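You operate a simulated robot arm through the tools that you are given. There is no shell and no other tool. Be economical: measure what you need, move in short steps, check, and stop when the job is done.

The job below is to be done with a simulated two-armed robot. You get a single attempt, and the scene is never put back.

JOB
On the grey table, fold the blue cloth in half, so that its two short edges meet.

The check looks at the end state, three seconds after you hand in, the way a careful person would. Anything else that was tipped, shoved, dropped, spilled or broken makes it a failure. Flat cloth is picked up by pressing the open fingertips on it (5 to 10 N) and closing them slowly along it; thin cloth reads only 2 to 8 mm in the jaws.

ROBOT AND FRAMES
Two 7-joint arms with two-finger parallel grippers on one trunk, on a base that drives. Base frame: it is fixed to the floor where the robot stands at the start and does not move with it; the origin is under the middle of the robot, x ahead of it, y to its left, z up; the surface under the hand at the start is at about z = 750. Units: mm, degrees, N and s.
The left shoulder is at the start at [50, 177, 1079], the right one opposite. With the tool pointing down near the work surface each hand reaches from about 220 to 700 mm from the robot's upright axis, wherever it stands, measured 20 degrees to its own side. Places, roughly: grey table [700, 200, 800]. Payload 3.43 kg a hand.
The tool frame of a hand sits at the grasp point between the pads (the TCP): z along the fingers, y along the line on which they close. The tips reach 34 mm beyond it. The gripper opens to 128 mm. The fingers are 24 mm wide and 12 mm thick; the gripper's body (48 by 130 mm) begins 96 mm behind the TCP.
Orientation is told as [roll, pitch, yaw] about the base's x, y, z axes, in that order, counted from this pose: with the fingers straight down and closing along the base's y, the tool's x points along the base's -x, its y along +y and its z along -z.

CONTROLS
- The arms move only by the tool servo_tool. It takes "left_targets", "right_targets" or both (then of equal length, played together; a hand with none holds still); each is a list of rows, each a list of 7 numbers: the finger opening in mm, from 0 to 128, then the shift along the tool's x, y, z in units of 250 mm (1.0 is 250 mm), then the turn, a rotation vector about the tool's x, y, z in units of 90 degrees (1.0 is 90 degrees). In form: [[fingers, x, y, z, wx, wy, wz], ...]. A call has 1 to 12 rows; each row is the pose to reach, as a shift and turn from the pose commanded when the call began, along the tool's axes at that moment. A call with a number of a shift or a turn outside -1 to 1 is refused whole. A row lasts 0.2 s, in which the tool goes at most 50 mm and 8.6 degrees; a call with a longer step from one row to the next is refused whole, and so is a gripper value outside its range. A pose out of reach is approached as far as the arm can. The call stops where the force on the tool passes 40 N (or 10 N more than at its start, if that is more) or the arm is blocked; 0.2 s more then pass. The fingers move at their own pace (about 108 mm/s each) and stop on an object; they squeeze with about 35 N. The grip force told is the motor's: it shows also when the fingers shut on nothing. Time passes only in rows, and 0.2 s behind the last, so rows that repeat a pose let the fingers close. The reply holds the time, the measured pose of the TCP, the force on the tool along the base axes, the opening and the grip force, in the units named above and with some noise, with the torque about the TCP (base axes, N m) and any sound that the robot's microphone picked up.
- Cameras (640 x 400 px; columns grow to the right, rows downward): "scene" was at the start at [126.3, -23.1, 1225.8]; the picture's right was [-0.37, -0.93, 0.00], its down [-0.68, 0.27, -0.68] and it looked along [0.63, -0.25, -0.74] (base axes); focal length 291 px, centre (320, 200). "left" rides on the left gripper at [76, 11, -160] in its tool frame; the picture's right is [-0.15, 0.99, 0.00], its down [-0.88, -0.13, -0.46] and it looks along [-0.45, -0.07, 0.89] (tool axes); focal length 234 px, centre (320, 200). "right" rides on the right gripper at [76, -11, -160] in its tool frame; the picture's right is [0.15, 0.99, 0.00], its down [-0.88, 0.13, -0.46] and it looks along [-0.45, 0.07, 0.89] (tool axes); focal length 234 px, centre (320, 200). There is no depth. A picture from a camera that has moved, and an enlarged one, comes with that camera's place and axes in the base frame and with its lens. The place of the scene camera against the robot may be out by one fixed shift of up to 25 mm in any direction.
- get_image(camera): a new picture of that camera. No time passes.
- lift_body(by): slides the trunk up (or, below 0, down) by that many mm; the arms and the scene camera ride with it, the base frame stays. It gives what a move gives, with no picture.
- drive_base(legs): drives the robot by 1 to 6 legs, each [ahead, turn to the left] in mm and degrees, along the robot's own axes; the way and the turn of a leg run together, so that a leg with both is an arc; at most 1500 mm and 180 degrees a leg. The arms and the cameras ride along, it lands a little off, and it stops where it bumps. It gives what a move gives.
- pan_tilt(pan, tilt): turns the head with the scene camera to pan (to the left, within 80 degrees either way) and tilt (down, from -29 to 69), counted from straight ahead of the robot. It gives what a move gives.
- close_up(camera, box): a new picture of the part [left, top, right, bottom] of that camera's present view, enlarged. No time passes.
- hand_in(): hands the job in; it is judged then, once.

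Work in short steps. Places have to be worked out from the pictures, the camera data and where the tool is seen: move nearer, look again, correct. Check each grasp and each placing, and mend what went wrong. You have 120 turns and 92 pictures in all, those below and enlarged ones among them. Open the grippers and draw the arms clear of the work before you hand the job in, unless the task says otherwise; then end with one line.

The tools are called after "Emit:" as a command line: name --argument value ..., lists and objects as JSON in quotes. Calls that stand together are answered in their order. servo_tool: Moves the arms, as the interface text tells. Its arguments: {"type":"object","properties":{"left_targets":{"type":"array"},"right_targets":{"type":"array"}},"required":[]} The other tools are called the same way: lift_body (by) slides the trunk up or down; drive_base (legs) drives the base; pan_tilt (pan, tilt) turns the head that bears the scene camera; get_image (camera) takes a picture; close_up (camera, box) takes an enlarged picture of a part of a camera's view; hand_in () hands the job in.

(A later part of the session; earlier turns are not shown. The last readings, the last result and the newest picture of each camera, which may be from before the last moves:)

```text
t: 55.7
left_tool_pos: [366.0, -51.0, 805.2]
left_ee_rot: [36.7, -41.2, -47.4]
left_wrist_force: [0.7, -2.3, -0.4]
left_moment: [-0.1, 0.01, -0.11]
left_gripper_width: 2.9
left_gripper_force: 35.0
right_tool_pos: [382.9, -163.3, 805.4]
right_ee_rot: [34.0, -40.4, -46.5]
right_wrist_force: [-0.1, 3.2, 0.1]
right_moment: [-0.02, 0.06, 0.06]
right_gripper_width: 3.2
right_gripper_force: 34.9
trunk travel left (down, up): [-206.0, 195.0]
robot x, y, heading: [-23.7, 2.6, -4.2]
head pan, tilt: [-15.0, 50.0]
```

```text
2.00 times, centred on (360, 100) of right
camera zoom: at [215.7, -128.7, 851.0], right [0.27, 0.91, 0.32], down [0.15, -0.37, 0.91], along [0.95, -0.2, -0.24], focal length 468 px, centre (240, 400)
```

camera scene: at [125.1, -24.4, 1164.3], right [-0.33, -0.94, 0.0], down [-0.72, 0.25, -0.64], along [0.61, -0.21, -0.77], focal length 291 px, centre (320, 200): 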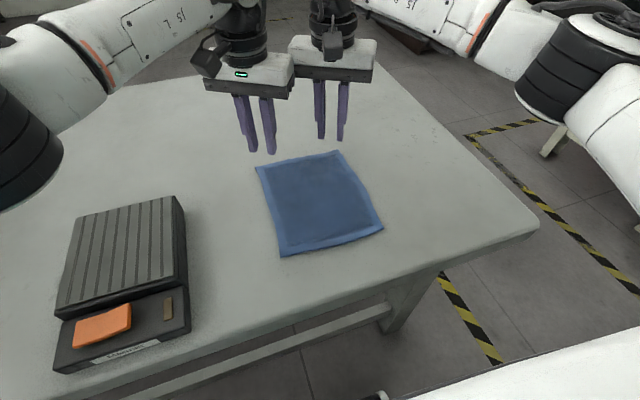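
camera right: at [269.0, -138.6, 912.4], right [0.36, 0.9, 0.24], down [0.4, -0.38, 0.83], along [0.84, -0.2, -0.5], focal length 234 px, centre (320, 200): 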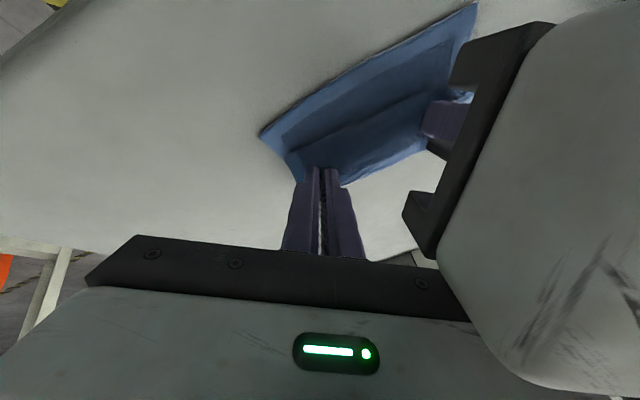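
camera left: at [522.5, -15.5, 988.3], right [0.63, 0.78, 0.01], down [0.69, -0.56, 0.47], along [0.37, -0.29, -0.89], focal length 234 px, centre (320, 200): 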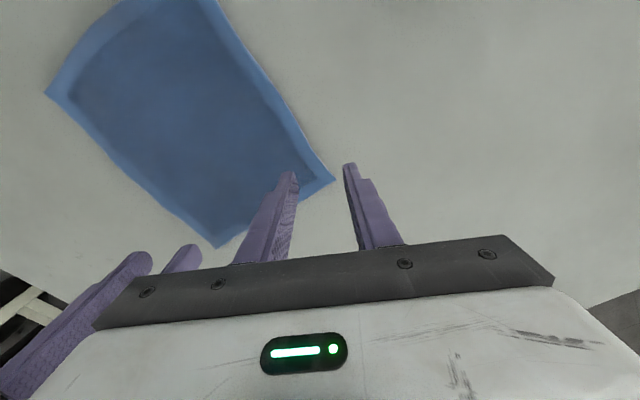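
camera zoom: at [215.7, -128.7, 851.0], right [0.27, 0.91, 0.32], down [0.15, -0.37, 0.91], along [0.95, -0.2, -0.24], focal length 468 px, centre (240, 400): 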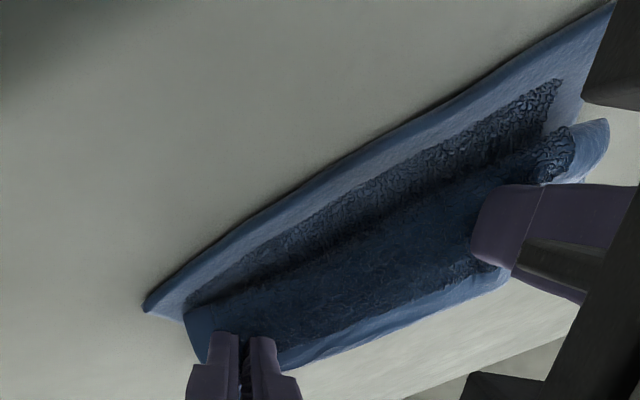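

Right is aligned (~25 mm inside the edge, matching its lip) and left is close. I'll lower 8 mm and open the fingers gently, then view.

Emit:
lift_body --by -8

Emit:
servo_tool --left_targets '[[8, 0, 0, 0, 0, 0, 0], [14, 0, 0, 0, 0, 0, 0], [20, 0, 0, 0, 0, 0, 0], [20, 0, 0, 0, 0, 0, 0]]' --right_targets '[[8, 0, 0, 0, 0, 0, 0], [14, 0, 0, 0, 0, 0, 0], [20, 0, 0, 0, 0, 0, 0], [20, 0, 0, 0, 0, 0, 0]]'

Emit:
close_up --camera "right" --box '[230, 0, 490, 200]'

Emit:
close_up --camera "left" --box '[150, 0, 450, 250]'

```text
t: 56.3
left_tool_pos: [366.0, -51.1, 797.1]
left_ee_rot: [36.6, -41.2, -47.4]
left_wrist_force: [0.9, -1.5, -0.4]
left_moment: [-0.08, 0.04, -0.11]
left_gripper_width: 3.2
left_gripper_force: 34.9
right_tool_pos: [383.5, -161.8, 797.5]
right_ee_rot: [34.0, -40.3, -46.5]
right_wrist_force: [-1.0, 3.2, 0.2]
right_moment: [0.04, 0.04, 0.03]
right_gripper_width: 3.2
right_gripper_force: 35.3
trunk travel left (down, up): [-198.0, 203.0]
robot x, y, heading: [-27.1, 2.4, -4.6]
head pan, tilt: [-15.0, 50.0]
```

```text
t: 57.3
left_tool_pos: [367.1, -51.0, 798.8]
left_ee_rot: [36.7, -41.3, -47.3]
left_wrist_force: [-0.7, 0.4, -0.2]
left_moment: [-0.01, 0.02, 0.03]
left_gripper_width: 19.7
left_gripper_force: 0.1
right_tool_pos: [382.0, -162.3, 797.8]
right_ee_rot: [33.9, -40.3, -46.5]
right_wrist_force: [0.1, 0.2, 1.2]
right_moment: [-0.04, -0.03, 0.0]
right_gripper_width: 20.2
right_gripper_force: 0.1
trunk travel left (down, up): [-198.0, 203.0]
robot x, y, heading: [-24.6, 1.9, -4.2]
head pan, tilt: [-15.0, 50.0]
```

```text
2.00 times, centred on (360, 100) of right
camera zoom: at [215.8, -128.8, 843.0], right [0.27, 0.91, 0.32], down [0.15, -0.37, 0.91], along [0.95, -0.2, -0.24], focal length 468 px, centre (240, 400)
```

zoom: 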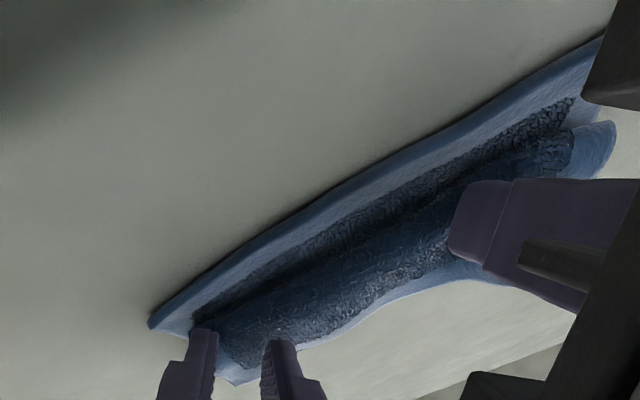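

```text
1.60 times, centred on (300, 125) of left
camera zoom: at [203.7, -2.4, 849.8], right [0.39, 0.74, 0.54], down [0.04, -0.6, 0.8], along [0.92, -0.29, -0.27], focal length 375 px, centre (352, 320)
```

zoom: 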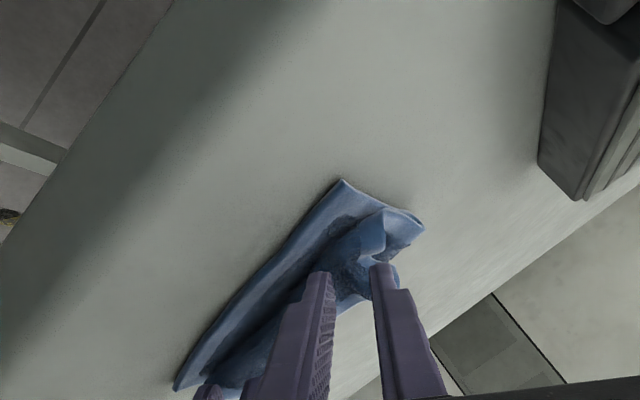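

Released. I'll withdraw both along the finger axis, then raise the trunk and look.

Emit:
servo_tool --left_targets '[[24, 0, 0, -0.04, 0, 0, 0], [28, 0, 0, -0.08, 0, 0, 0], [28, 0, 0, -0.12, 0, 0, 0], [28, 0, 0, -0.16, 0, 0, 0]]' --right_targets '[[24, 0, 0, -0.04, 0, 0, 0], [28, 0, 0, -0.08, 0, 0, 0], [28, 0, 0, -0.12, 0, 0, 0], [28, 0, 0, -0.16, 0, 0, 0]]'

Emit:
get_image --camera "right"

```text
t: 58.3
left_tool_pos: [336.9, -50.3, 822.1]
left_ee_rot: [37.0, -41.1, -47.3]
left_wrist_force: [12.8, 12.9, 1.6]
left_moment: [-0.69, 0.7, -0.86]
left_gripper_width: 28.1
left_gripper_force: 0.0
right_tool_pos: [382.4, -150.7, 808.5]
right_ee_rot: [33.4, -40.4, -46.2]
right_wrist_force: [-12.4, -14.3, -2.1]
right_moment: [0.78, -0.97, 2.72]
right_gripper_width: 28.0
right_gripper_force: 0.0
right hand out of reach, approached as far as the arm can: row 1, 2, 3, 4
trunk travel left (down, up): [-198.0, 203.0]
robot x, y, heading: [-26.2, 4.1, -4.3]
head pan, tilt: [-15.0, 50.0]
```

```text
29 pictures are left
camera right: at [215.0, -117.5, 854.0], right [0.27, 0.91, 0.32], down [0.16, -0.37, 0.92], along [0.95, -0.2, -0.25], focal length 234 px, centre (320, 200)
```

right: 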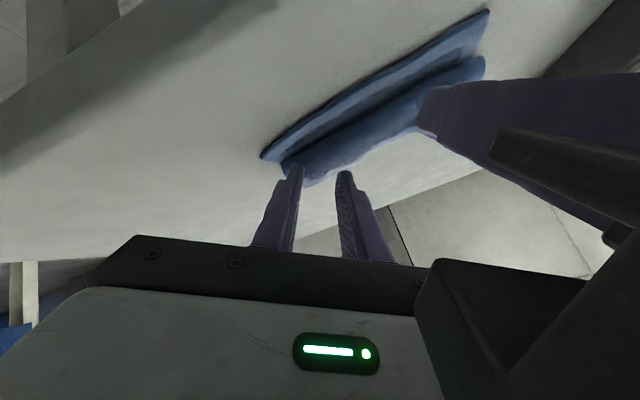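

The hands are pressing on each other, so I'll move the left away to +y, then raise the trunk.

Emit:
servo_tool --left_targets '[[28, 0.028, 0.042, -0.02, 0, 0, 0], [28, 0.056, 0.083, -0.04, 0, 0, 0], [28, 0.084, 0.124, -0.06, 0, 0, 0], [28, 0.084, 0.124, -0.06, 0, 0, 0]]'

Emit:
lift_body --by 90

Emit:
servo_tool --left_targets '[[28, 0, 0, 0, 0.045, 0.066, 0], [28, 0, 0, 0, 0.09, 0.133, 0], [28, 0, 0, 0, 0.135, 0.2, 0], [28, 0, 0, 0, 0.18, 0.267, 0], [28, 0, 0, 0, 0.225, 0.333, 0], [28, 0, 0, 0, 0.27, 0.4, 0], [28, 0, 0, 0, 0.315, 0.467, 0]]' --right_targets '[[28, 0, -0.05, 0, 0.045, 0.066, 0], [28, 0, -0.1, 0, 0.09, 0.133, 0], [28, 0, -0.15, 0, 0.135, 0.2, 0], [28, 0, -0.2, 0, 0.18, 0.267, 0], [28, 0, -0.25, 0, 0.225, 0.333, 0], [28, 0, -0.3, 0, 0.27, 0.4, 0], [28, 0, -0.3, 0, 0.315, 0.467, 0]]'

Emit:
get_image --camera "scene"

```text
t: 59.3
left_tool_pos: [338.8, -16.8, 835.5]
left_ee_rot: [36.6, -43.2, -43.9]
left_wrist_force: [0.6, 0.2, 0.6]
left_moment: [0.0, 0.02, 0.0]
left_gripper_width: 27.9
left_gripper_force: 0.0
right_tool_pos: [383.8, -151.2, 808.6]
right_ee_rot: [33.8, -40.4, -46.6]
right_wrist_force: [0.2, -0.7, 0.0]
right_moment: [0.0, 0.04, 0.01]
right_gripper_width: 27.8
right_gripper_force: 0.0
trunk travel left (down, up): [-198.0, 203.0]
robot x, y, heading: [-25.1, 1.0, -4.3]
head pan, tilt: [-15.0, 50.0]
```

```text
t: 60.5
left_tool_pos: [338.5, -17.2, 925.3]
left_ee_rot: [36.5, -43.0, -43.9]
left_wrist_force: [0.1, -1.4, 0.7]
left_moment: [-0.01, -0.02, 0.0]
left_gripper_width: 28.1
left_gripper_force: 0.0
right_tool_pos: [384.6, -150.5, 898.3]
right_ee_rot: [33.8, -40.4, -46.5]
right_wrist_force: [0.2, 0.5, -0.8]
right_moment: [0.02, 0.0, 0.05]
right_gripper_width: 27.9
right_gripper_force: 0.1
trunk travel left (down, up): [-288.0, 113.0]
robot x, y, heading: [-29.4, 4.5, -4.3]
head pan, tilt: [-15.0, 50.0]
```

```text
t: 62.1
left_tool_pos: [321.4, -13.6, 920.2]
left_ee_rot: [1.2, -1.5, -33.2]
left_wrist_force: [-0.3, -0.1, -0.3]
left_moment: [0.01, -0.01, 0.01]
left_gripper_width: 28.0
left_gripper_force: 0.1
right_tool_pos: [358.5, -212.0, 866.6]
right_ee_rot: [-0.6, -0.3, -34.0]
right_wrist_force: [0.7, 0.1, -0.3]
right_moment: [0.0, 0.0, -0.01]
right_gripper_width: 28.1
right_gripper_force: 0.1
trunk travel left (down, up): [-288.0, 113.0]
robot x, y, heading: [-28.8, 0.5, -4.1]
head pan, tilt: [-15.0, 50.0]
```

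```text
28 pictures are left
camera scene: at [98.7, -22.2, 1260.2], right [-0.33, -0.94, 0.0], down [-0.72, 0.25, -0.64], along [0.61, -0.21, -0.77], focal length 291 px, centre (320, 200)
```

scene: 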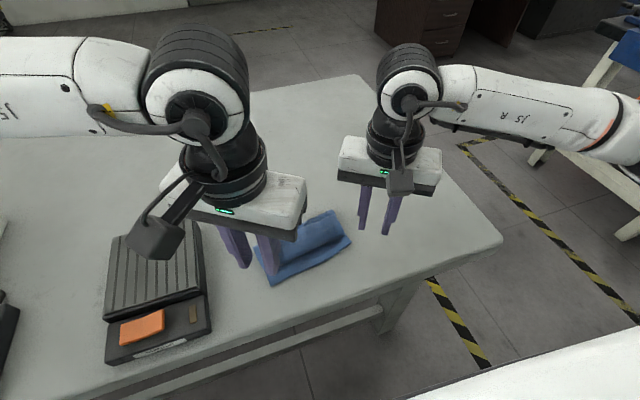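

The hands are level. I'll move both aside to see the folded cloth.

Emit:
servo_tool --left_targets '[[28, 0.04, 0.1, -0.05, 0, 0, 0], [28, 0.08, 0.2, -0.1, 0, 0, 0], [28, 0.13, 0.3, -0.1, 0, 0, 0], [28, 0.174, 0.412, -0.1, 0, 0, 0]]' --right_targets '[[28, -0.05, -0.07, -0.1, 0, 0, 0], [28, -0.1, -0.14, -0.2, 0, 0, 0], [28, -0.134, -0.2, -0.2, 0, 0, 0], [28, -0.134, -0.2, -0.2, 0, 0, 0]]'

Emit:
close_up --camera "scene" --box '[220, 180, 380, 300]'

Emit:
get_image --camera "right"

```text
t: 63.1
left_tool_pos: [338.6, 97.9, 945.4]
left_ee_rot: [1.5, -1.6, -33.1]
left_wrist_force: [0.2, 0.1, 0.5]
left_moment: [-0.02, 0.0, -0.01]
left_gripper_width: 28.1
left_gripper_force: 0.1
right_tool_pos: [358.1, -272.3, 918.3]
right_ee_rot: [-0.6, -0.5, -33.9]
right_wrist_force: [-1.0, -0.3, -0.6]
right_moment: [0.0, -0.01, -0.04]
right_gripper_width: 28.1
right_gripper_force: 0.1
trunk travel left (down, up): [-288.0, 113.0]
robot x, y, heading: [-26.1, 5.3, -4.0]
head pan, tilt: [-15.0, 50.0]
```

```text
3.33 times, centred on (300, 240) of scene
camera zoom: at [98.3, -21.9, 1260.3], right [-0.33, -0.94, 0.0], down [-0.72, 0.25, -0.64], along [0.61, -0.21, -0.77], focal length 970 px, centre (387, 67)
```

zoom: 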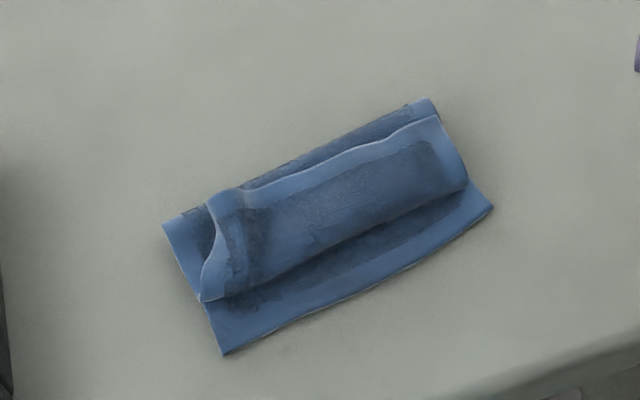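

```text
26 pictures are left
camera right: at [289.5, -237.0, 1076.4], right [0.43, 0.9, -0.01], down [0.8, -0.38, 0.46], along [0.41, -0.21, -0.89], focal length 234 px, centre (320, 200)
```

right: 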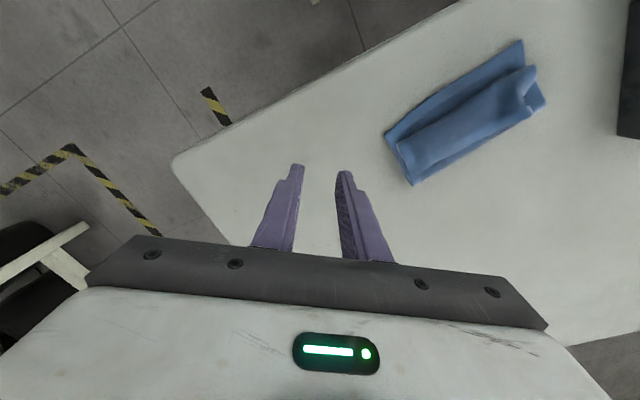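

The fold came out accordion-like: the flap (far hem) lies back on top, with its hem at about [437,-29]–[451,-180]. Near edge: [348,-14]–[386,-189]. I'll flip the flap corner by corner, gripping right at the hem with one hand at a time. First the right hand goes over the right hem corner, closing along the hem.

Emit:
servo_tool --right_targets '[[32, 0, 0.1, 0.0, 0, 0, -0.08], [32, 0, 0.2, 0.05, 0, 0, -0.16], [32, 0, 0.3, 0.1, 0, 0, -0.24], [32, 0, 0.4, 0.15, 0, 0, -0.32], [32, 0, 0.5, 0.2, 0, 0, -0.39], [32, 0.002, 0.606, 0.27, 0, 0, -0.433], [32, 0.002, 0.606, 0.27, 0, 0, -0.433]]'

Emit:
get_image --camera "right"

```text
t: 64.7
left_tool_pos: [338.3, 96.5, 946.1]
left_ee_rot: [1.5, -1.6, -33.1]
left_wrist_force: [-0.5, -0.2, 0.8]
left_moment: [0.01, 0.01, -0.01]
left_gripper_width: 27.9
left_gripper_force: 0.0
right_tool_pos: [438.2, -150.7, 849.3]
right_ee_rot: [-0.7, 0.0, 5.1]
right_wrist_force: [-0.3, -0.1, -0.8]
right_moment: [-0.01, -0.02, -0.01]
right_gripper_width: 31.9
right_gripper_force: 0.0
trunk travel left (down, up): [-288.0, 113.0]
robot x, y, heading: [-25.8, -0.1, -4.4]
head pan, tilt: [-15.0, 50.0]
```

```text
25 pictures are left
camera right: at [364.4, -165.9, 1007.7], right [-0.23, 0.97, -0.01], down [0.86, 0.21, 0.45], along [0.44, 0.1, -0.89], focal length 234 px, centre (320, 200)
```

right: 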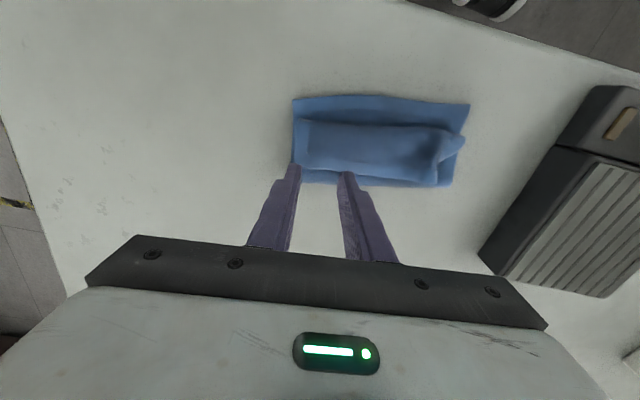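

Emit:
close_up --camera "right" --box '[270, 80, 490, 217]'

```text
2.91 times, centred on (380, 148) of right
camera zoom: at [364.4, -165.9, 1007.7], right [-0.23, 0.97, -0.01], down [0.86, 0.21, 0.45], along [0.44, 0.1, -0.89], focal length 681 px, centre (146, 350)
```

zoom: 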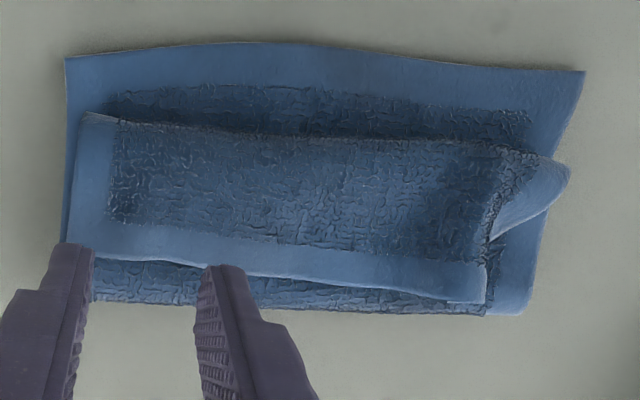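

Very clear view: the flap hem runs from [448,-175] to [433,-17]. I'll shift right 10 mm in +y and descend to contact.

Emit:
servo_tool --right_targets '[[32, -0.004, 0.04, 0.08, 0, 0, 0], [32, -0.004, 0.04, 0.16, 0, 0, 0], [32, -0.004, 0.04, 0.2, 0, 0, 0], [32, -0.004, 0.04, 0.22, 0, 0, 0], [32, -0.004, 0.04, 0.232, 0, 0, 0], [32, -0.004, 0.04, 0.24, 0, 0, 0]]'

Emit:
close_up --camera "right" --box '[200, 80, 440, 230]'

```text
t: 66.1
left_tool_pos: [337.8, 95.1, 946.1]
left_ee_rot: [1.5, -1.7, -33.1]
left_wrist_force: [-0.2, 0.0, -0.4]
left_moment: [-0.01, 0.01, 0.02]
left_gripper_width: 28.0
left_gripper_force: 0.1
right_tool_pos: [439.4, -138.7, 791.3]
right_ee_rot: [-0.6, -0.1, 4.8]
right_wrist_force: [-3.5, -1.8, 17.9]
right_moment: [-0.04, 0.22, 0.02]
right_gripper_width: 31.7
right_gripper_force: 0.0
trunk travel left (down, up): [-288.0, 113.0]
robot x, y, heading: [-24.4, -3.9, -4.4]
head pan, tilt: [-15.0, 50.0]
```

```text
2.67 times, centred on (320, 155) of right
camera zoom: at [364.8, -155.1, 949.8], right [-0.23, 0.97, -0.01], down [0.86, 0.21, 0.46], along [0.45, 0.1, -0.89], focal length 624 px, centre (320, 320)
```

zoom: 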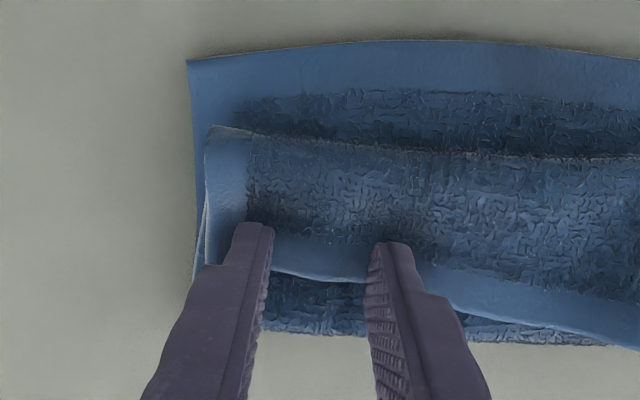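

The fingers straddle the hem nicely, but 18 N is high. I'll ease up ~1.2 mm and close slowly.

Emit:
servo_tool --right_targets '[[32, 0, 0, -0.005, 0, 0, 0], [29, 0, 0, -0.005, 0, 0, 0], [26, 0, 0, -0.005, 0, 0, 0], [23, 0, 0, -0.005, 0, 0, 0], [20, 0, 0, -0.005, 0, 0, 0], [16, 0, 0, -0.005, 0, 0, 0], [12, 0, 0, -0.005, 0, 0, 0], [8, 0, 0, -0.005, 0, 0, 0], [4, 0, 0, -0.005, 0, 0, 0], [0, 0, 0, -0.005, 0, 0, 0], [0, 0, 0, -0.005, 0, 0, 0]]'

Emit:
servo_tool --right_targets '[[0, 0, 0, -0.03, 0, 0, 0], [0, 0, 0, -0.06, 0, 0, 0], [0, 0, 0, -0.1, 0, 0, 0], [0, 0, 0, -0.14, 0, 0, 0]]'

Emit:
close_up --camera "right" --box '[200, 60, 480, 235]'

```text
t: 68.5
left_tool_pos: [337.6, 97.4, 946.8]
left_ee_rot: [1.4, -1.6, -33.1]
left_wrist_force: [-0.3, 0.9, -0.6]
left_moment: [-0.02, 0.0, 0.02]
left_gripper_width: 28.0
left_gripper_force: 0.1
right_tool_pos: [439.3, -139.2, 791.3]
right_ee_rot: [-0.7, -0.1, 4.9]
right_wrist_force: [0.1, -1.2, 17.1]
right_moment: [0.0, 0.07, 0.02]
right_gripper_width: 9.2
right_gripper_force: 34.4
trunk travel left (down, up): [-288.0, 113.0]
robot x, y, heading: [-26.0, 3.6, -4.4]
head pan, tilt: [-15.0, 50.0]
```

```text
t: 69.5
left_tool_pos: [338.0, 95.7, 947.1]
left_ee_rot: [1.4, -1.5, -33.1]
left_wrist_force: [0.3, 0.2, 0.2]
left_moment: [0.0, -0.02, 0.02]
left_gripper_width: 28.2
left_gripper_force: 0.0
right_tool_pos: [442.2, -139.6, 825.5]
right_ee_rot: [-0.6, 0.1, 4.9]
right_wrist_force: [-0.2, 0.0, 0.8]
right_moment: [0.0, 0.01, 0.05]
right_gripper_width: 8.9
right_gripper_force: 34.7
trunk travel left (down, up): [-288.0, 113.0]
robot x, y, heading: [-25.1, 1.3, -4.4]
head pan, tilt: [-15.0, 50.0]
```

```text
2.29 times, centred on (340, 148) of right
camera zoom: at [366.2, -155.0, 983.6], right [-0.23, 0.97, -0.01], down [0.87, 0.21, 0.45], along [0.44, 0.09, -0.89], focal length 535 px, centre (274, 320)
```

zoom: 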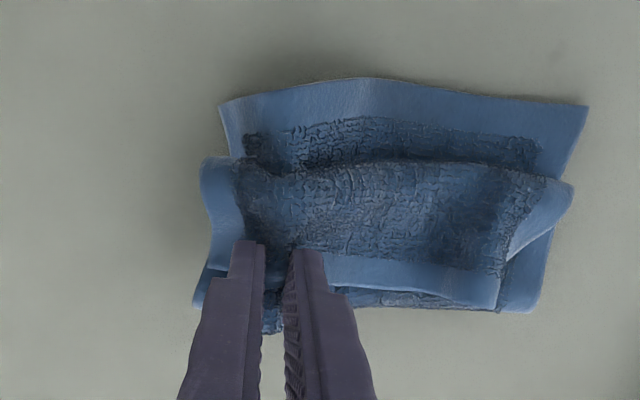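

The jaws read 9 mm, so all three layers were caught under too much force. I'll set it down, open, and re-look, then retry with much lighter pressure.

Emit:
servo_tool --right_targets '[[0, 0, 0, 0.06, 0, 0, 0], [0, 0, 0, 0.12, 0, 0, 0], [10, 0, 0, 0.125, 0, 0, 0], [24, 0, 0, 0.125, 0, 0, 0], [36, 0, 0, 0.125, 0, 0, 0], [36, 0, 0, 0.06, 0, 0, 0], [32, 0, 0, -0.02, 0, 0, 0], [32, 0, 0, -0.1, 0, 0, 0]]'

Emit:
close_up --camera "right" --box '[200, 60, 480, 235]'

```text
t: 71.3
left_tool_pos: [337.0, 96.1, 946.2]
left_ee_rot: [1.4, -1.5, -33.1]
left_wrist_force: [0.3, -0.3, 0.0]
left_moment: [0.04, -0.02, 0.04]
left_gripper_width: 28.1
left_gripper_force: 0.1
right_tool_pos: [441.0, -140.1, 851.2]
right_ee_rot: [-0.8, 0.0, 5.1]
right_wrist_force: [-0.4, -0.1, -1.3]
right_moment: [0.02, 0.0, 0.02]
right_gripper_width: 32.3
right_gripper_force: 0.0
trunk travel left (down, up): [-288.0, 113.0]
robot x, y, heading: [-24.1, 1.4, -3.9]
head pan, tilt: [-15.0, 50.0]
```

```text
2.29 times, centred on (340, 148) of right
camera zoom: at [366.2, -156.2, 1008.4], right [-0.23, 0.97, -0.01], down [0.87, 0.21, 0.45], along [0.44, 0.1, -0.89], focal length 535 px, centre (274, 320)
```

zoom: 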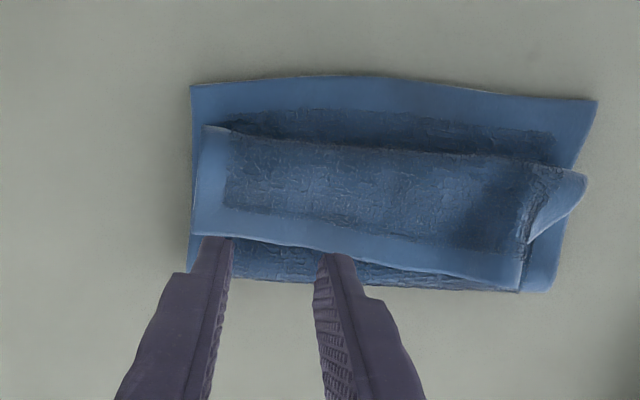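

It sprang back as before. I'll retry: 3 mm further toward the hem and a gentle approach.

Emit:
servo_tool --right_targets '[[30, -0.012, 0, 0.08, 0, 0, 0], [30, -0.012, 0, 0.16, 0, 0, 0], [30, -0.012, 0, 0.2, 0, 0, 0], [30, -0.012, 0, 0.22, 0, 0, 0], [30, -0.012, 0, 0.22, 0, 0, 0]]'

```text
t: 72.5
left_tool_pos: [338.7, 95.5, 946.0]
left_ee_rot: [1.4, -1.6, -33.0]
left_wrist_force: [-0.7, 0.5, 0.0]
left_moment: [-0.02, 0.01, -0.02]
left_gripper_width: 28.0
left_gripper_force: 0.0
right_tool_pos: [443.5, -138.0, 795.0]
right_ee_rot: [-0.6, -0.1, 4.9]
right_wrist_force: [-0.1, -0.7, 2.4]
right_moment: [0.0, 0.05, 0.04]
right_gripper_width: 30.0
right_gripper_force: 0.1
trunk travel left (down, up): [-288.0, 113.0]
robot x, y, heading: [-25.9, 1.8, -4.6]
head pan, tilt: [-15.0, 50.0]
```

Light contact at 2.4 N. I'll add ~0.5 mm and close slowly.

Emit:
servo_tool --right_targets '[[30, 0, 0, 0.003, 0, 0, 0], [27, 0, 0, 0.003, 0, 0, 0], [24, 0, 0, 0.003, 0, 0, 0], [21, 0, 0, 0.003, 0, 0, 0], [18, 0, 0, 0.003, 0, 0, 0], [15, 0, 0, 0.003, 0, 0, 0], [12, 0, 0, 0.003, 0, 0, 0], [9, 0, 0, 0.003, 0, 0, 0], [6, 0, 0, 0.003, 0, 0, 0], [3, 0, 0, 0.003, 0, 0, 0], [0, 0, 0, 0.003, 0, 0, 0], [0, 0, 0, 0.003, 0, 0, 0]]'

Emit:
close_up --camera "right" --box '[200, 60, 480, 235]'

```text
t: 75.1
left_tool_pos: [338.8, 96.5, 946.8]
left_ee_rot: [1.4, -1.6, -33.2]
left_wrist_force: [0.2, 0.1, -0.5]
left_moment: [-0.01, -0.01, -0.01]
left_gripper_width: 28.3
left_gripper_force: 0.1
right_tool_pos: [444.4, -138.3, 794.6]
right_ee_rot: [-0.7, -0.1, 4.8]
right_wrist_force: [-0.7, 0.4, 4.0]
right_moment: [0.03, 0.05, 0.05]
right_gripper_width: 8.3
right_gripper_force: 35.4
trunk travel left (down, up): [-288.0, 113.0]
robot x, y, heading: [-29.9, 2.9, -4.6]
head pan, tilt: [-15.0, 50.0]
```

```text
2.29 times, centred on (340, 148) of right
camera zoom: at [369.7, -153.8, 952.5], right [-0.23, 0.97, -0.01], down [0.87, 0.21, 0.46], along [0.45, 0.1, -0.89], focal length 535 px, centre (274, 320)
```

zoom: 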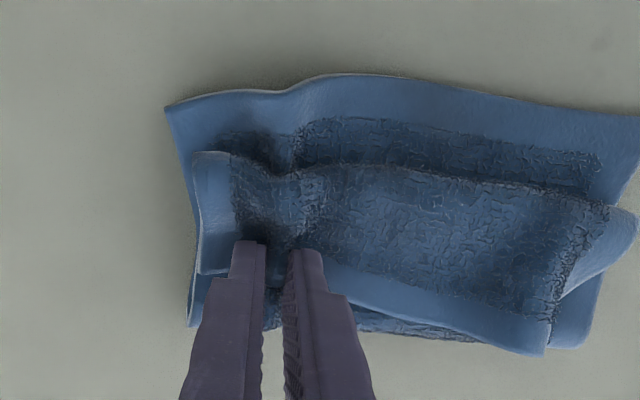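

Still 8 mm, so the layers stick together and a pinch catches all of them. Instead I'll use the opened right gripper as a rake: tips just behind the flap's hem, pushing it up and over toward −x. First release and position behind the hem.

Emit:
servo_tool --right_targets '[[12, 0, 0, 0, 0, 0, 0], [34, 0, 0, 0, 0, 0, 0], [40, 0, 0, -0.06, 0, 0, 0], [70, 0, 0, -0.14, 0, 0, 0], [100, -0.04, 0.09, -0.14, 0, 0, -0.01], [100, -0.075, 0.17, -0.14, 0, 0, -0.022], [100, -0.075, 0.17, -0.08, 0, 0, -0.022], [100, -0.075, 0.17, -0.03, 0, 0, -0.022], [100, -0.075, 0.17, -0.03, 0, 0, -0.022]]'

Emit:
get_image --camera "right"

```text
t: 77.1
left_tool_pos: [338.4, 95.6, 945.5]
left_ee_rot: [1.3, -1.5, -33.0]
left_wrist_force: [-0.1, 0.1, -0.4]
left_moment: [0.01, -0.04, 0.01]
left_gripper_width: 28.0
left_gripper_force: 0.1
right_tool_pos: [457.8, -93.6, 802.4]
right_ee_rot: [-0.7, 0.0, 6.9]
right_wrist_force: [0.2, 1.1, 0.1]
right_moment: [-0.01, 0.01, 0.01]
right_gripper_width: 99.8
right_gripper_force: 0.1
trunk travel left (down, up): [-288.0, 113.0]
robot x, y, heading: [-25.1, 7.0, -4.3]
head pan, tilt: [-15.0, 50.0]
```

```text
19 pictures are left
camera right: at [384.1, -112.5, 960.7], right [-0.26, 0.96, -0.01], down [0.86, 0.24, 0.45], along [0.44, 0.11, -0.89], focal length 234 px, centre (320, 200)
```

right: 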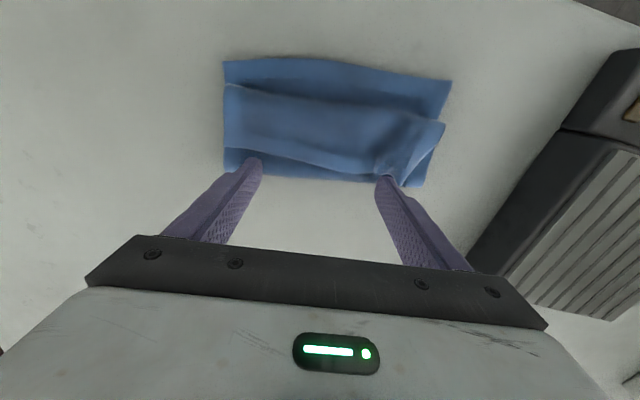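

The tips are right behind the hem. I'll back off 4 mm, lower to light contact, push −x 70 mm while rising slowly, and look.

Emit:
servo_tool --right_targets '[[100, -0.024, 0, 0, 0, 0, 0], [100, -0.024, 0, 0.02, 0, 0, 0], [100, -0.024, 0, 0.034, 0, 0, 0], [100, 0.01, 0, 0.034, 0, 0, 0], [100, 0.05, 0, 0.03, 0, 0, 0], [100, 0.09, 0, 0.02, 0, 0, 0], [100, 0.13, 0, 0.01, 0, 0, 0], [100, 0.17, 0, -0.005, 0, 0, 0], [100, 0.21, 0, -0.02, 0, 0, 0]]'

Emit:
get_image --camera "right"

```text
t: 79.1
left_tool_pos: [338.3, 96.8, 947.3]
left_ee_rot: [1.4, -1.7, -33.1]
left_wrist_force: [0.6, 0.0, 0.5]
left_moment: [-0.02, 0.02, -0.02]
left_gripper_width: 27.8
left_gripper_force: 0.1
right_tool_pos: [409.5, -101.0, 807.8]
right_ee_rot: [-0.5, 0.0, 6.9]
right_wrist_force: [-0.2, -0.3, -1.0]
right_moment: [0.01, 0.0, 0.03]
right_gripper_width: 100.0
right_gripper_force: 0.0
trunk travel left (down, up): [-288.0, 113.0]
robot x, y, heading: [-28.6, -0.1, -4.4]
head pan, tilt: [-15.0, 50.0]
```

```text
18 pictures are left
camera right: at [335.4, -118.7, 966.0], right [-0.26, 0.96, -0.01], down [0.86, 0.24, 0.45], along [0.44, 0.11, -0.89], focal length 234 px, centre (320, 200)
```

right: 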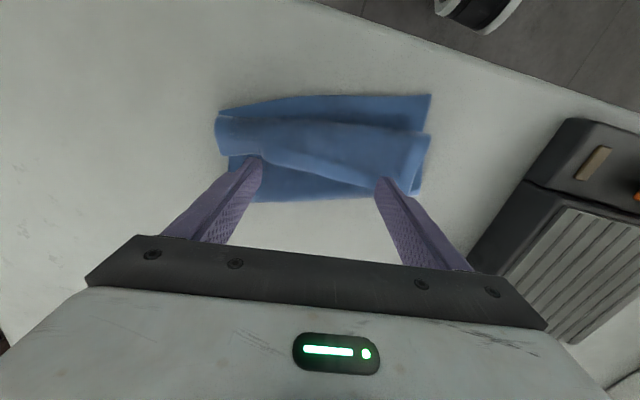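

The right part of the hem has moved forward, so the rolling works. A close look before the next stroke.

Emit:
close_up --camera "right" --box '[190, 70, 450, 232]'

```text
2.46 times, centred on (320, 151) of right
camera zoom: at [335.4, -118.7, 966.0], right [-0.26, 0.96, -0.01], down [0.86, 0.24, 0.45], along [0.44, 0.11, -0.89], focal length 576 px, centre (320, 321)
```

zoom: 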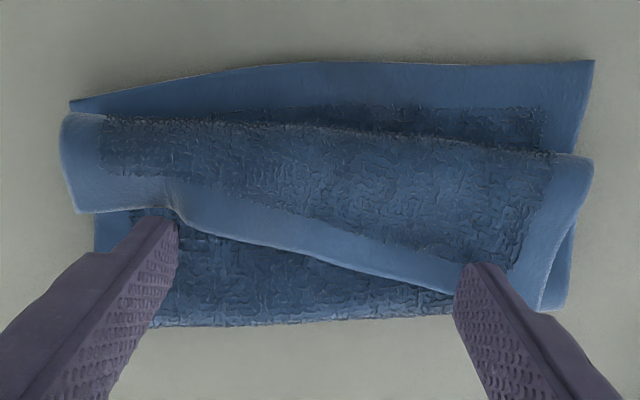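

The hem has rolled forward to x≈410. The right part is ready to go over, so I'll reposition behind the right half of the hem and push along the cloth's right side (−x, slightly −y).

Emit:
servo_tool --right_targets '[[90, 0, 0, -0.08, 0, 0, 0], [80, -0.057, -0.164, -0.08, 0, 0, 0], [80, -0.057, -0.164, 0.02, 0, 0, 0], [80, -0.057, -0.164, 0.061, 0, 0, 0], [80, -0.01, -0.175, 0.059, 0, 0, 0], [80, 0.037, -0.187, 0.055, 0, 0, 0], [80, 0.083, -0.198, 0.048, 0, 0, 0], [80, 0.13, -0.21, 0.038, 0, 0, 0], [80, 0.176, -0.221, 0.025, 0, 0, 0], [80, 0.205, -0.23, 0.01, 0, 0, 0], [80, 0.234, -0.238, -0.005, 0, 0, 0]]'

Emit:
close_up --camera "right" --box '[160, 40, 480, 240]'

```text
t: 81.5
left_tool_pos: [339.2, 95.7, 946.0]
left_ee_rot: [1.3, -1.6, -33.1]
left_wrist_force: [-0.5, -1.4, 0.2]
left_moment: [0.04, -0.02, 0.0]
left_gripper_width: 28.2
left_gripper_force: 0.1
right_tool_pos: [354.5, -166.7, 808.3]
right_ee_rot: [-0.7, 0.0, 6.9]
right_wrist_force: [0.1, 0.3, 0.0]
right_moment: [0.01, 0.01, 0.0]
right_gripper_width: 79.7
right_gripper_force: 0.1
trunk travel left (down, up): [-288.0, 113.0]
robot x, y, heading: [-25.8, 4.8, -4.5]
head pan, tilt: [-15.0, 50.0]
```

```text
2.00 times, centred on (320, 140) of right
camera zoom: at [280.7, -185.6, 966.1], right [-0.26, 0.96, -0.01], down [0.86, 0.24, 0.45], along [0.44, 0.11, -0.89], focal length 468 px, centre (320, 320)
```

zoom: 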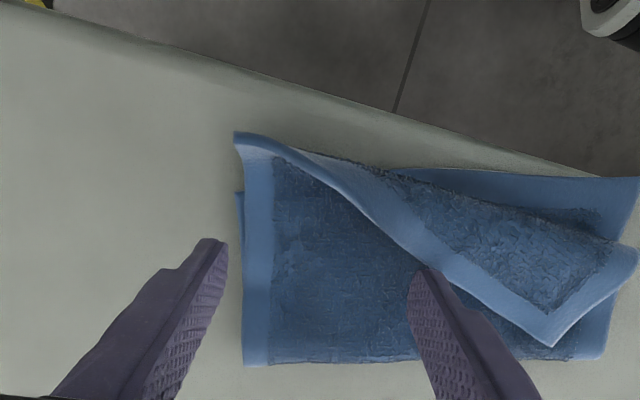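

The right half has flipped over cleanly. But the cloth has slid toward the near table edge (NL≈[282,-46]). I'll press on the flat two-layer part and drag the cloth back +x about 60 mm.

Emit:
servo_tool --right_targets '[[70, 0, 0, -0.04, 0, 0, 0], [60, -0.123, -0.015, -0.04, 0, 0, 0], [60, -0.123, -0.015, 0.05, 0, 0, 0], [60, -0.123, -0.015, 0.074, 0, 0, 0], [60, -0.16, -0.019, 0.074, 0, 0, 0], [60, -0.2, -0.024, 0.074, 0, 0, 0], [60, -0.24, -0.029, 0.074, 0, 0, 0], [60, -0.28, -0.034, 0.074, 0, 0, 0], [60, -0.32, -0.038, 0.074, 0, 0, 0], [60, -0.36, -0.043, 0.074, 0, 0, 0], [60, -0.36, -0.043, 0.074, 0, 0, 0]]'

Emit:
get_image --camera "right"

```text
t: 83.9
left_tool_pos: [337.4, 96.5, 945.8]
left_ee_rot: [1.3, -1.8, -33.1]
left_wrist_force: [0.4, 0.0, 0.3]
left_moment: [-0.03, 0.03, 0.02]
left_gripper_width: 28.3
left_gripper_force: 0.0
right_tool_pos: [447.9, -166.6, 789.2]
right_ee_rot: [-0.7, 0.0, 6.9]
right_wrist_force: [-1.5, -0.3, 7.0]
right_moment: [0.17, 0.08, 0.03]
right_gripper_width: 59.7
right_gripper_force: 0.0
trunk travel left (down, up): [-288.0, 113.0]
robot x, y, heading: [-26.5, -1.0, -4.5]
head pan, tilt: [-15.0, 50.0]
```

```text
15 pictures are left
camera right: at [374.1, -183.8, 948.8], right [-0.26, 0.96, -0.01], down [0.86, 0.24, 0.45], along [0.44, 0.11, -0.89], focal length 234 px, centre (320, 200)
```

right: 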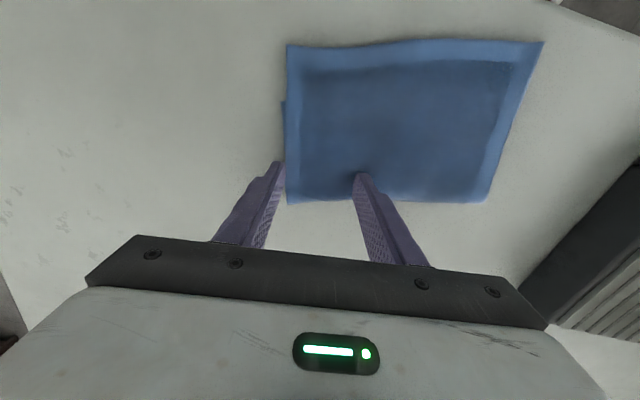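

The left part flipped over too, so the top layer is now flat. But it's 122 mm deep against a 92 mm bottom: its hem, [359,-214]–[312,-45], overshoots the bottom near edge, [395,-210]–[341,-37], by ~33 mm. I'll pinch the hem's middle, where it's a single layer on the table, lift it, let the fold roll back, and re-lay it. First hover.

Emit:
servo_tool --right_targets '[[60, 0, 0, -0.08, 0, 0, 0], [50, 0.06, 0.03, -0.16, 0, 0, -0.02], [40, 0.16, 0.08, -0.2, 0, 0, -0.05], [40, 0.26, 0.13, -0.2, 0, 0, -0.08], [40, 0.36, 0.19, -0.18, 0, 0, -0.1], [40, 0.39, 0.208, -0.12, 0, 0, -0.1], [40, 0.39, 0.208, -0.08, 0, 0, -0.1]]'

Emit:
get_image --camera "right"

Emit:
close_up --camera "scene" --box '[200, 180, 400, 330]'

```text
t: 85.5
left_tool_pos: [338.8, 96.2, 947.0]
left_ee_rot: [1.5, -1.6, -33.1]
left_wrist_force: [0.5, -0.4, -0.1]
left_moment: [0.03, 0.03, 0.01]
left_gripper_width: 27.9
left_gripper_force: 0.3
right_tool_pos: [342.5, -125.7, 810.7]
right_ee_rot: [-0.8, 0.1, 15.9]
right_wrist_force: [0.3, 0.8, 0.2]
right_moment: [0.0, 0.02, 0.02]
right_gripper_width: 39.9
right_gripper_force: 0.1
trunk travel left (down, up): [-288.0, 113.0]
robot x, y, heading: [-28.6, -1.0, -4.5]
head pan, tilt: [-15.0, 50.0]
```

```text
14 pictures are left
camera right: at [272.8, -155.7, 968.4], right [-0.41, 0.91, -0.01], down [0.81, 0.37, 0.45], along [0.42, 0.18, -0.89], focal length 234 px, centre (320, 200)
```

right: 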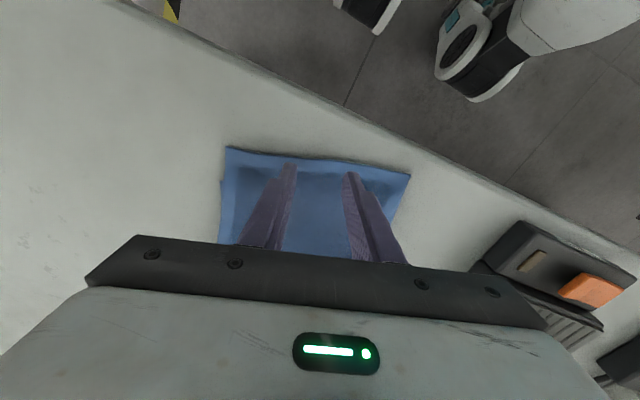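

```text
2.67 times, centred on (300, 255) of scene
camera zoom: at [98.4, -22.4, 1260.3], right [-0.33, -0.94, 0.0], down [-0.72, 0.25, -0.64], along [0.61, -0.21, -0.77], focal length 776 px, centre (373, 53)
```

zoom: 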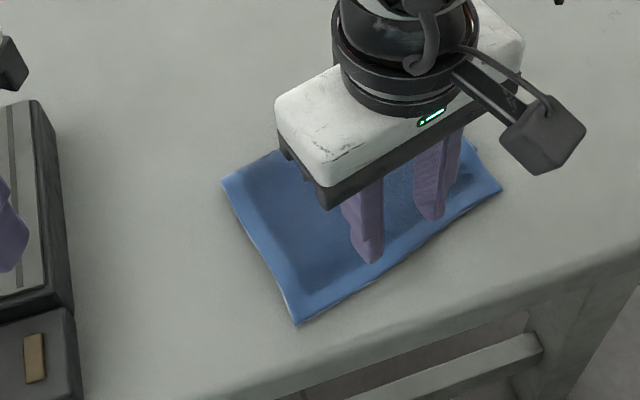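

Hem and positions are confirmed, and the tips are over the single-layer strip. Pressing down (~10 N).

Emit:
servo_tool --right_targets '[[40, 0, 0, 0.05, 0, 0, 0], [40, 0, 0, 0.085, 0, 0, 0], [40, 0, 0, 0.096, 0, 0, 0], [40, 0, 0, 0.096, 0, 0, 0]]'

```text
t: 86.5
left_tool_pos: [336.6, 95.7, 947.1]
left_ee_rot: [1.6, -1.7, -33.1]
left_wrist_force: [-0.5, -0.4, -1.0]
left_moment: [-0.04, 0.0, -0.02]
left_gripper_width: 28.0
left_gripper_force: 0.1
right_tool_pos: [344.3, -126.9, 786.3]
right_ee_rot: [-0.6, -0.2, 15.9]
right_wrist_force: [-1.6, -6.0, 26.7]
right_moment: [0.12, 0.02, 0.01]
right_gripper_width: 39.6
right_gripper_force: 0.2
trunk travel left (down, up): [-288.0, 113.0]
robot x, y, heading: [-25.9, -0.4, -4.1]
head pan, tilt: [-15.0, 50.0]
```

27 N is too much. I'll ease up ~1.7 mm and close slowly.

Emit:
servo_tool --right_targets '[[40, 0, 0, -0.007, 0, 0, 0], [37, 0, 0, -0.007, 0, 0, 0], [34, 0, 0, -0.007, 0, 0, 0], [30, 0, 0, -0.007, 0, 0, 0], [26, 0, 0, -0.007, 0, 0, 0], [22, 0, 0, -0.007, 0, 0, 0], [18, 0, 0, -0.007, 0, 0, 0], [14, 0, 0, -0.007, 0, 0, 0], [10, 0, 0, -0.007, 0, 0, 0], [5, 0, 0, -0.007, 0, 0, 0], [0, 0, 0, -0.007, 0, 0, 0], [0, 0, 0, -0.007, 0, 0, 0]]'

Emit:
servo_tool --right_targets '[[0, -0.02, 0, -0.03, 0, 0, 0], [0, -0.05, 0, -0.08, 0, 0, 0], [0, -0.1, 0, -0.14, 0, 0, 0], [0, -0.15, 0, -0.18, 0, 0, 0], [0, -0.15, 0, -0.18, 0, 0, 0]]'

Emit:
get_image --camera "right"

```text
t: 89.1
left_tool_pos: [337.9, 96.0, 945.1]
left_ee_rot: [1.4, -1.7, -33.1]
left_wrist_force: [0.1, 0.4, -0.4]
left_moment: [0.0, 0.0, 0.03]
left_gripper_width: 27.8
left_gripper_force: 0.1
right_tool_pos: [342.4, -126.6, 787.2]
right_ee_rot: [-0.6, 0.1, 15.9]
right_wrist_force: [0.9, -0.9, 16.2]
right_moment: [-0.02, -0.11, -0.03]
right_gripper_width: 4.3
right_gripper_force: 35.4
trunk travel left (down, up): [-288.0, 113.0]
robot x, y, heading: [-26.1, 3.3, -4.7]
head pan, tilt: [-15.0, 50.0]
```

```text
t: 90.3
left_tool_pos: [337.9, 96.4, 947.0]
left_ee_rot: [1.4, -1.5, -33.1]
left_wrist_force: [-0.6, -0.3, -0.3]
left_moment: [-0.01, 0.02, -0.01]
left_gripper_width: 28.0
left_gripper_force: 0.1
right_tool_pos: [379.6, -114.7, 831.7]
right_ee_rot: [-0.7, 0.1, 15.8]
right_wrist_force: [0.4, 0.5, -0.2]
right_moment: [0.0, 0.01, -0.01]
right_gripper_width: 4.4
right_gripper_force: 34.9
trunk travel left (down, up): [-288.0, 113.0]
robot x, y, heading: [-24.8, 3.8, -4.4]
head pan, tilt: [-15.0, 50.0]
```

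```text
12 pictures are left
camera right: at [309.6, -145.2, 990.3], right [-0.41, 0.91, -0.01], down [0.81, 0.37, 0.45], along [0.42, 0.18, -0.89], focal length 234 px, centre (320, 200)
```

right: 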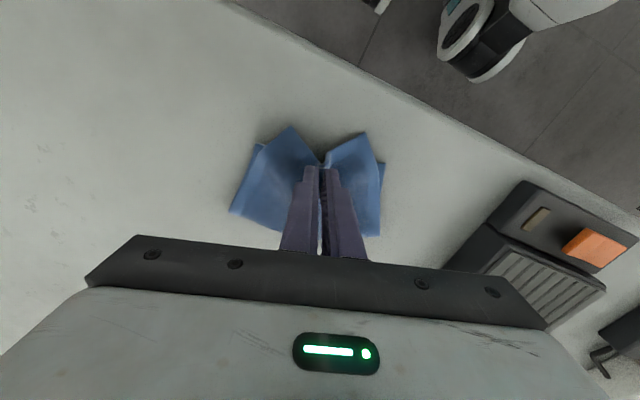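

It's held as a single layer (4.3 mm) and lifted. I'll pull it up and back a little more so the rear fold rolls out, then lay the hem down on the bottom's near edge (~[376,-120]).

Emit:
servo_tool --right_targets '[[0, -0.04, 0, -0.03, 0, 0, 0], [0, -0.085, 0, -0.06, 0, 0, 0], [0, -0.125, 0.002, -0.08, 0, 0, 0], [0, -0.125, 0.002, -0.08, 0, 0, 0], [0, -0.09, -0.002, -0.03, 0, 0, 0], [0, -0.05, -0.006, 0.03, 0, 0, 0], [0, -0.01, -0.01, 0.09, 0, 0, 0], [0, 0.021, -0.015, 0.14, 0, 0, 0], [0, 0.021, -0.015, 0.155, 0, 0, 0], [0, 0.021, -0.015, 0.155, 0, 0, 0]]'

Emit:
close_up --camera "right" --box '[190, 90, 450, 250]'

```text
t: 92.5
left_tool_pos: [338.9, 96.4, 946.5]
left_ee_rot: [1.4, -1.7, -33.0]
left_wrist_force: [-0.8, -0.3, -0.4]
left_moment: [0.01, -0.03, -0.02]
left_gripper_width: 28.2
left_gripper_force: 0.1
right_tool_pos: [375.0, -121.6, 794.2]
right_ee_rot: [-0.6, 0.2, 15.9]
right_wrist_force: [-1.4, -0.1, 2.5]
right_moment: [0.0, 0.01, 0.01]
right_gripper_width: 4.0
right_gripper_force: 34.7
trunk travel left (down, up): [-288.0, 113.0]
robot x, y, heading: [-26.2, 7.3, -4.4]
head pan, tilt: [-15.0, 50.0]
```

```text
2.46 times, centred on (320, 170) of right
camera zoom: at [304.9, -150.8, 952.2], right [-0.41, 0.91, -0.01], down [0.81, 0.37, 0.45], along [0.42, 0.18, -0.89], focal length 576 px, centre (320, 274)
```

zoom: 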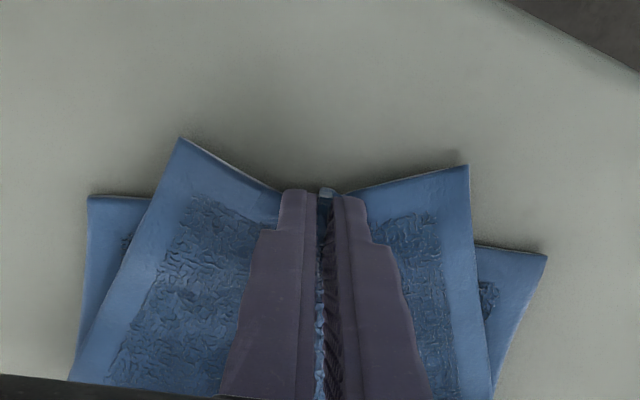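

The bottom near edge is [403,-200]–[356,-37]. The hem middle overshoots by ~14 mm and the corners by ~28, so I'll shift ~22 mm further back, then release gently.

Emit:
servo_tool --right_targets '[[0, -0.02, 0, -0.06, 0, 0, 0], [0, -0.06, 0.002, -0.08, 0, 0, 0], [0, -0.09, 0.004, -0.06, 0, 0, 0], [0, -0.09, 0.004, 0, 0, 0, 0], [0, -0.09, 0.004, 0.006, 0, 0, 0], [10, -0.09, 0.004, 0.004, 0, 0, 0], [20, -0.09, 0.004, 0.0, 0, 0, 0], [34, -0.09, 0.004, -0.01, 0, 0, 0], [40, -0.09, 0.004, -0.06, 0, 0, 0], [40, -0.09, 0.004, -0.16, 0, 0, 0], [40, -0.09, 0.004, -0.3, 0, 0, 0]]'

Emit:
close_up --camera "right" --box '[190, 90, 450, 250]'

```text
t: 94.9
left_tool_pos: [338.0, 96.4, 945.8]
left_ee_rot: [1.5, -1.6, -33.1]
left_wrist_force: [-0.4, -0.1, -0.8]
left_moment: [0.01, -0.03, 0.0]
left_gripper_width: 28.0
left_gripper_force: 0.0
right_tool_pos: [398.4, -114.0, 866.1]
right_ee_rot: [-0.6, 0.1, 15.8]
right_wrist_force: [-0.2, 0.2, 0.2]
right_moment: [0.01, -0.02, 0.03]
right_gripper_width: 39.9
right_gripper_force: 0.1
trunk travel left (down, up): [-288.0, 113.0]
robot x, y, heading: [-27.9, 1.5, -4.3]
head pan, tilt: [-15.0, 50.0]
```

```text
2.46 times, centred on (320, 170) of right
camera zoom: at [328.3, -143.2, 1025.3], right [-0.41, 0.91, -0.01], down [0.81, 0.37, 0.45], along [0.42, 0.18, -0.89], focal length 576 px, centre (320, 274)
```

zoom: 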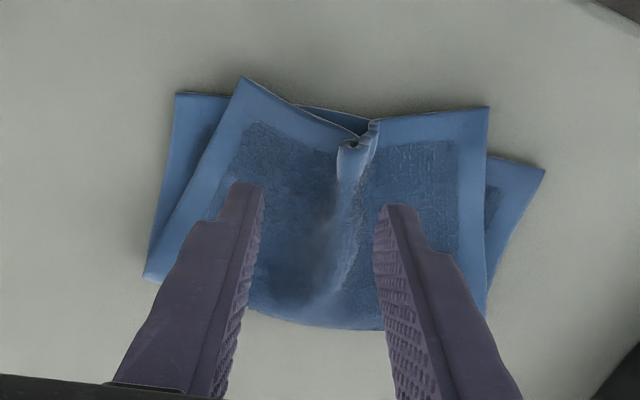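

The cloth is mostly aligned, but a standing pleat remains in the middle. I'll straddle the pleat with the fingertips, press lightly, and open the gripper to spread it flat outward.

Emit:
servo_tool --right_targets '[[18, -0.046, 0.058, 0.0, 0, 0, 0], [18, -0.046, 0.058, 0.1, 0, 0, 0], [18, -0.046, 0.058, 0.2, 0, 0, 0], [18, -0.046, 0.058, 0.26, 0, 0, 0], [18, -0.046, 0.058, 0.294, 0, 0, 0], [26, -0.046, 0.058, 0.298, 0, 0, 0], [36, -0.046, 0.058, 0.3, 0, 0, 0], [46, -0.046, 0.058, 0.3, 0, 0, 0], [56, -0.046, 0.058, 0.3, 0, 0, 0], [68, -0.046, 0.058, 0.3, 0, 0, 0], [80, -0.046, 0.058, 0.3, 0, 0, 0]]'

Emit:
servo_tool --right_targets '[[92, 0, 0, 0, 0, 0, 0], [92, 0, 0, 0, 0, 0, 0], [92, 0, 0, -0.1, 0, 0, 0], [92, 0, 0, -0.2, 0, 0, 0], [92, 0, 0, -0.3, 0, 0, 0]]'

Emit:
close_up --camera "right" --box '[190, 90, 450, 250]'

```text
t: 97.3
left_tool_pos: [337.5, 97.0, 946.1]
left_ee_rot: [1.5, -1.6, -33.1]
left_wrist_force: [0.4, 0.1, -0.1]
left_moment: [0.0, 0.01, -0.03]
left_gripper_width: 28.2
left_gripper_force: 0.0
right_tool_pos: [406.6, -97.3, 794.4]
right_ee_rot: [-0.6, 0.1, 15.9]
right_wrist_force: [-0.4, -0.2, 0.8]
right_moment: [0.0, 0.01, 0.01]
right_gripper_width: 80.0
right_gripper_force: 0.0
trunk travel left (down, up): [-288.0, 113.0]
robot x, y, heading: [-24.1, 1.9, -4.4]
head pan, tilt: [-15.0, 50.0]
```

```text
t: 98.5
left_tool_pos: [339.0, 96.9, 945.6]
left_ee_rot: [1.4, -1.6, -33.1]
left_wrist_force: [0.5, 0.2, -0.8]
left_moment: [0.0, -0.01, 0.0]
left_gripper_width: 28.1
left_gripper_force: 0.0
right_tool_pos: [404.4, -97.6, 867.8]
right_ee_rot: [-0.7, 0.2, 15.8]
right_wrist_force: [-0.3, 0.9, 1.4]
right_moment: [0.0, -0.01, 0.0]
right_gripper_width: 92.2
right_gripper_force: 0.1
trunk travel left (down, up): [-288.0, 113.0]
robot x, y, heading: [-28.0, 3.1, -4.3]
head pan, tilt: [-15.0, 50.0]
```

```text
2.46 times, centred on (320, 170) of right
camera zoom: at [334.5, -127.1, 1027.1], right [-0.41, 0.91, -0.01], down [0.81, 0.37, 0.45], along [0.42, 0.18, -0.89], focal length 576 px, centre (320, 274)
```

zoom: 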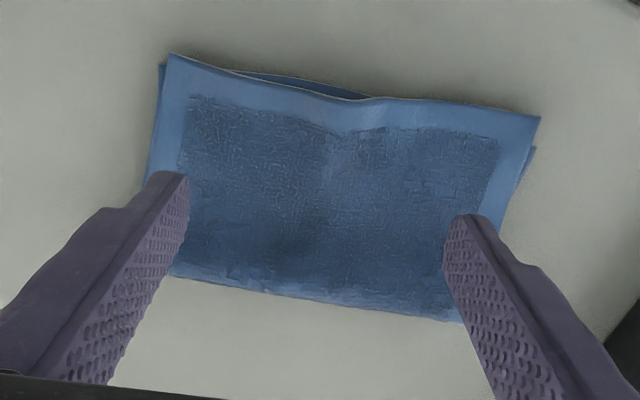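

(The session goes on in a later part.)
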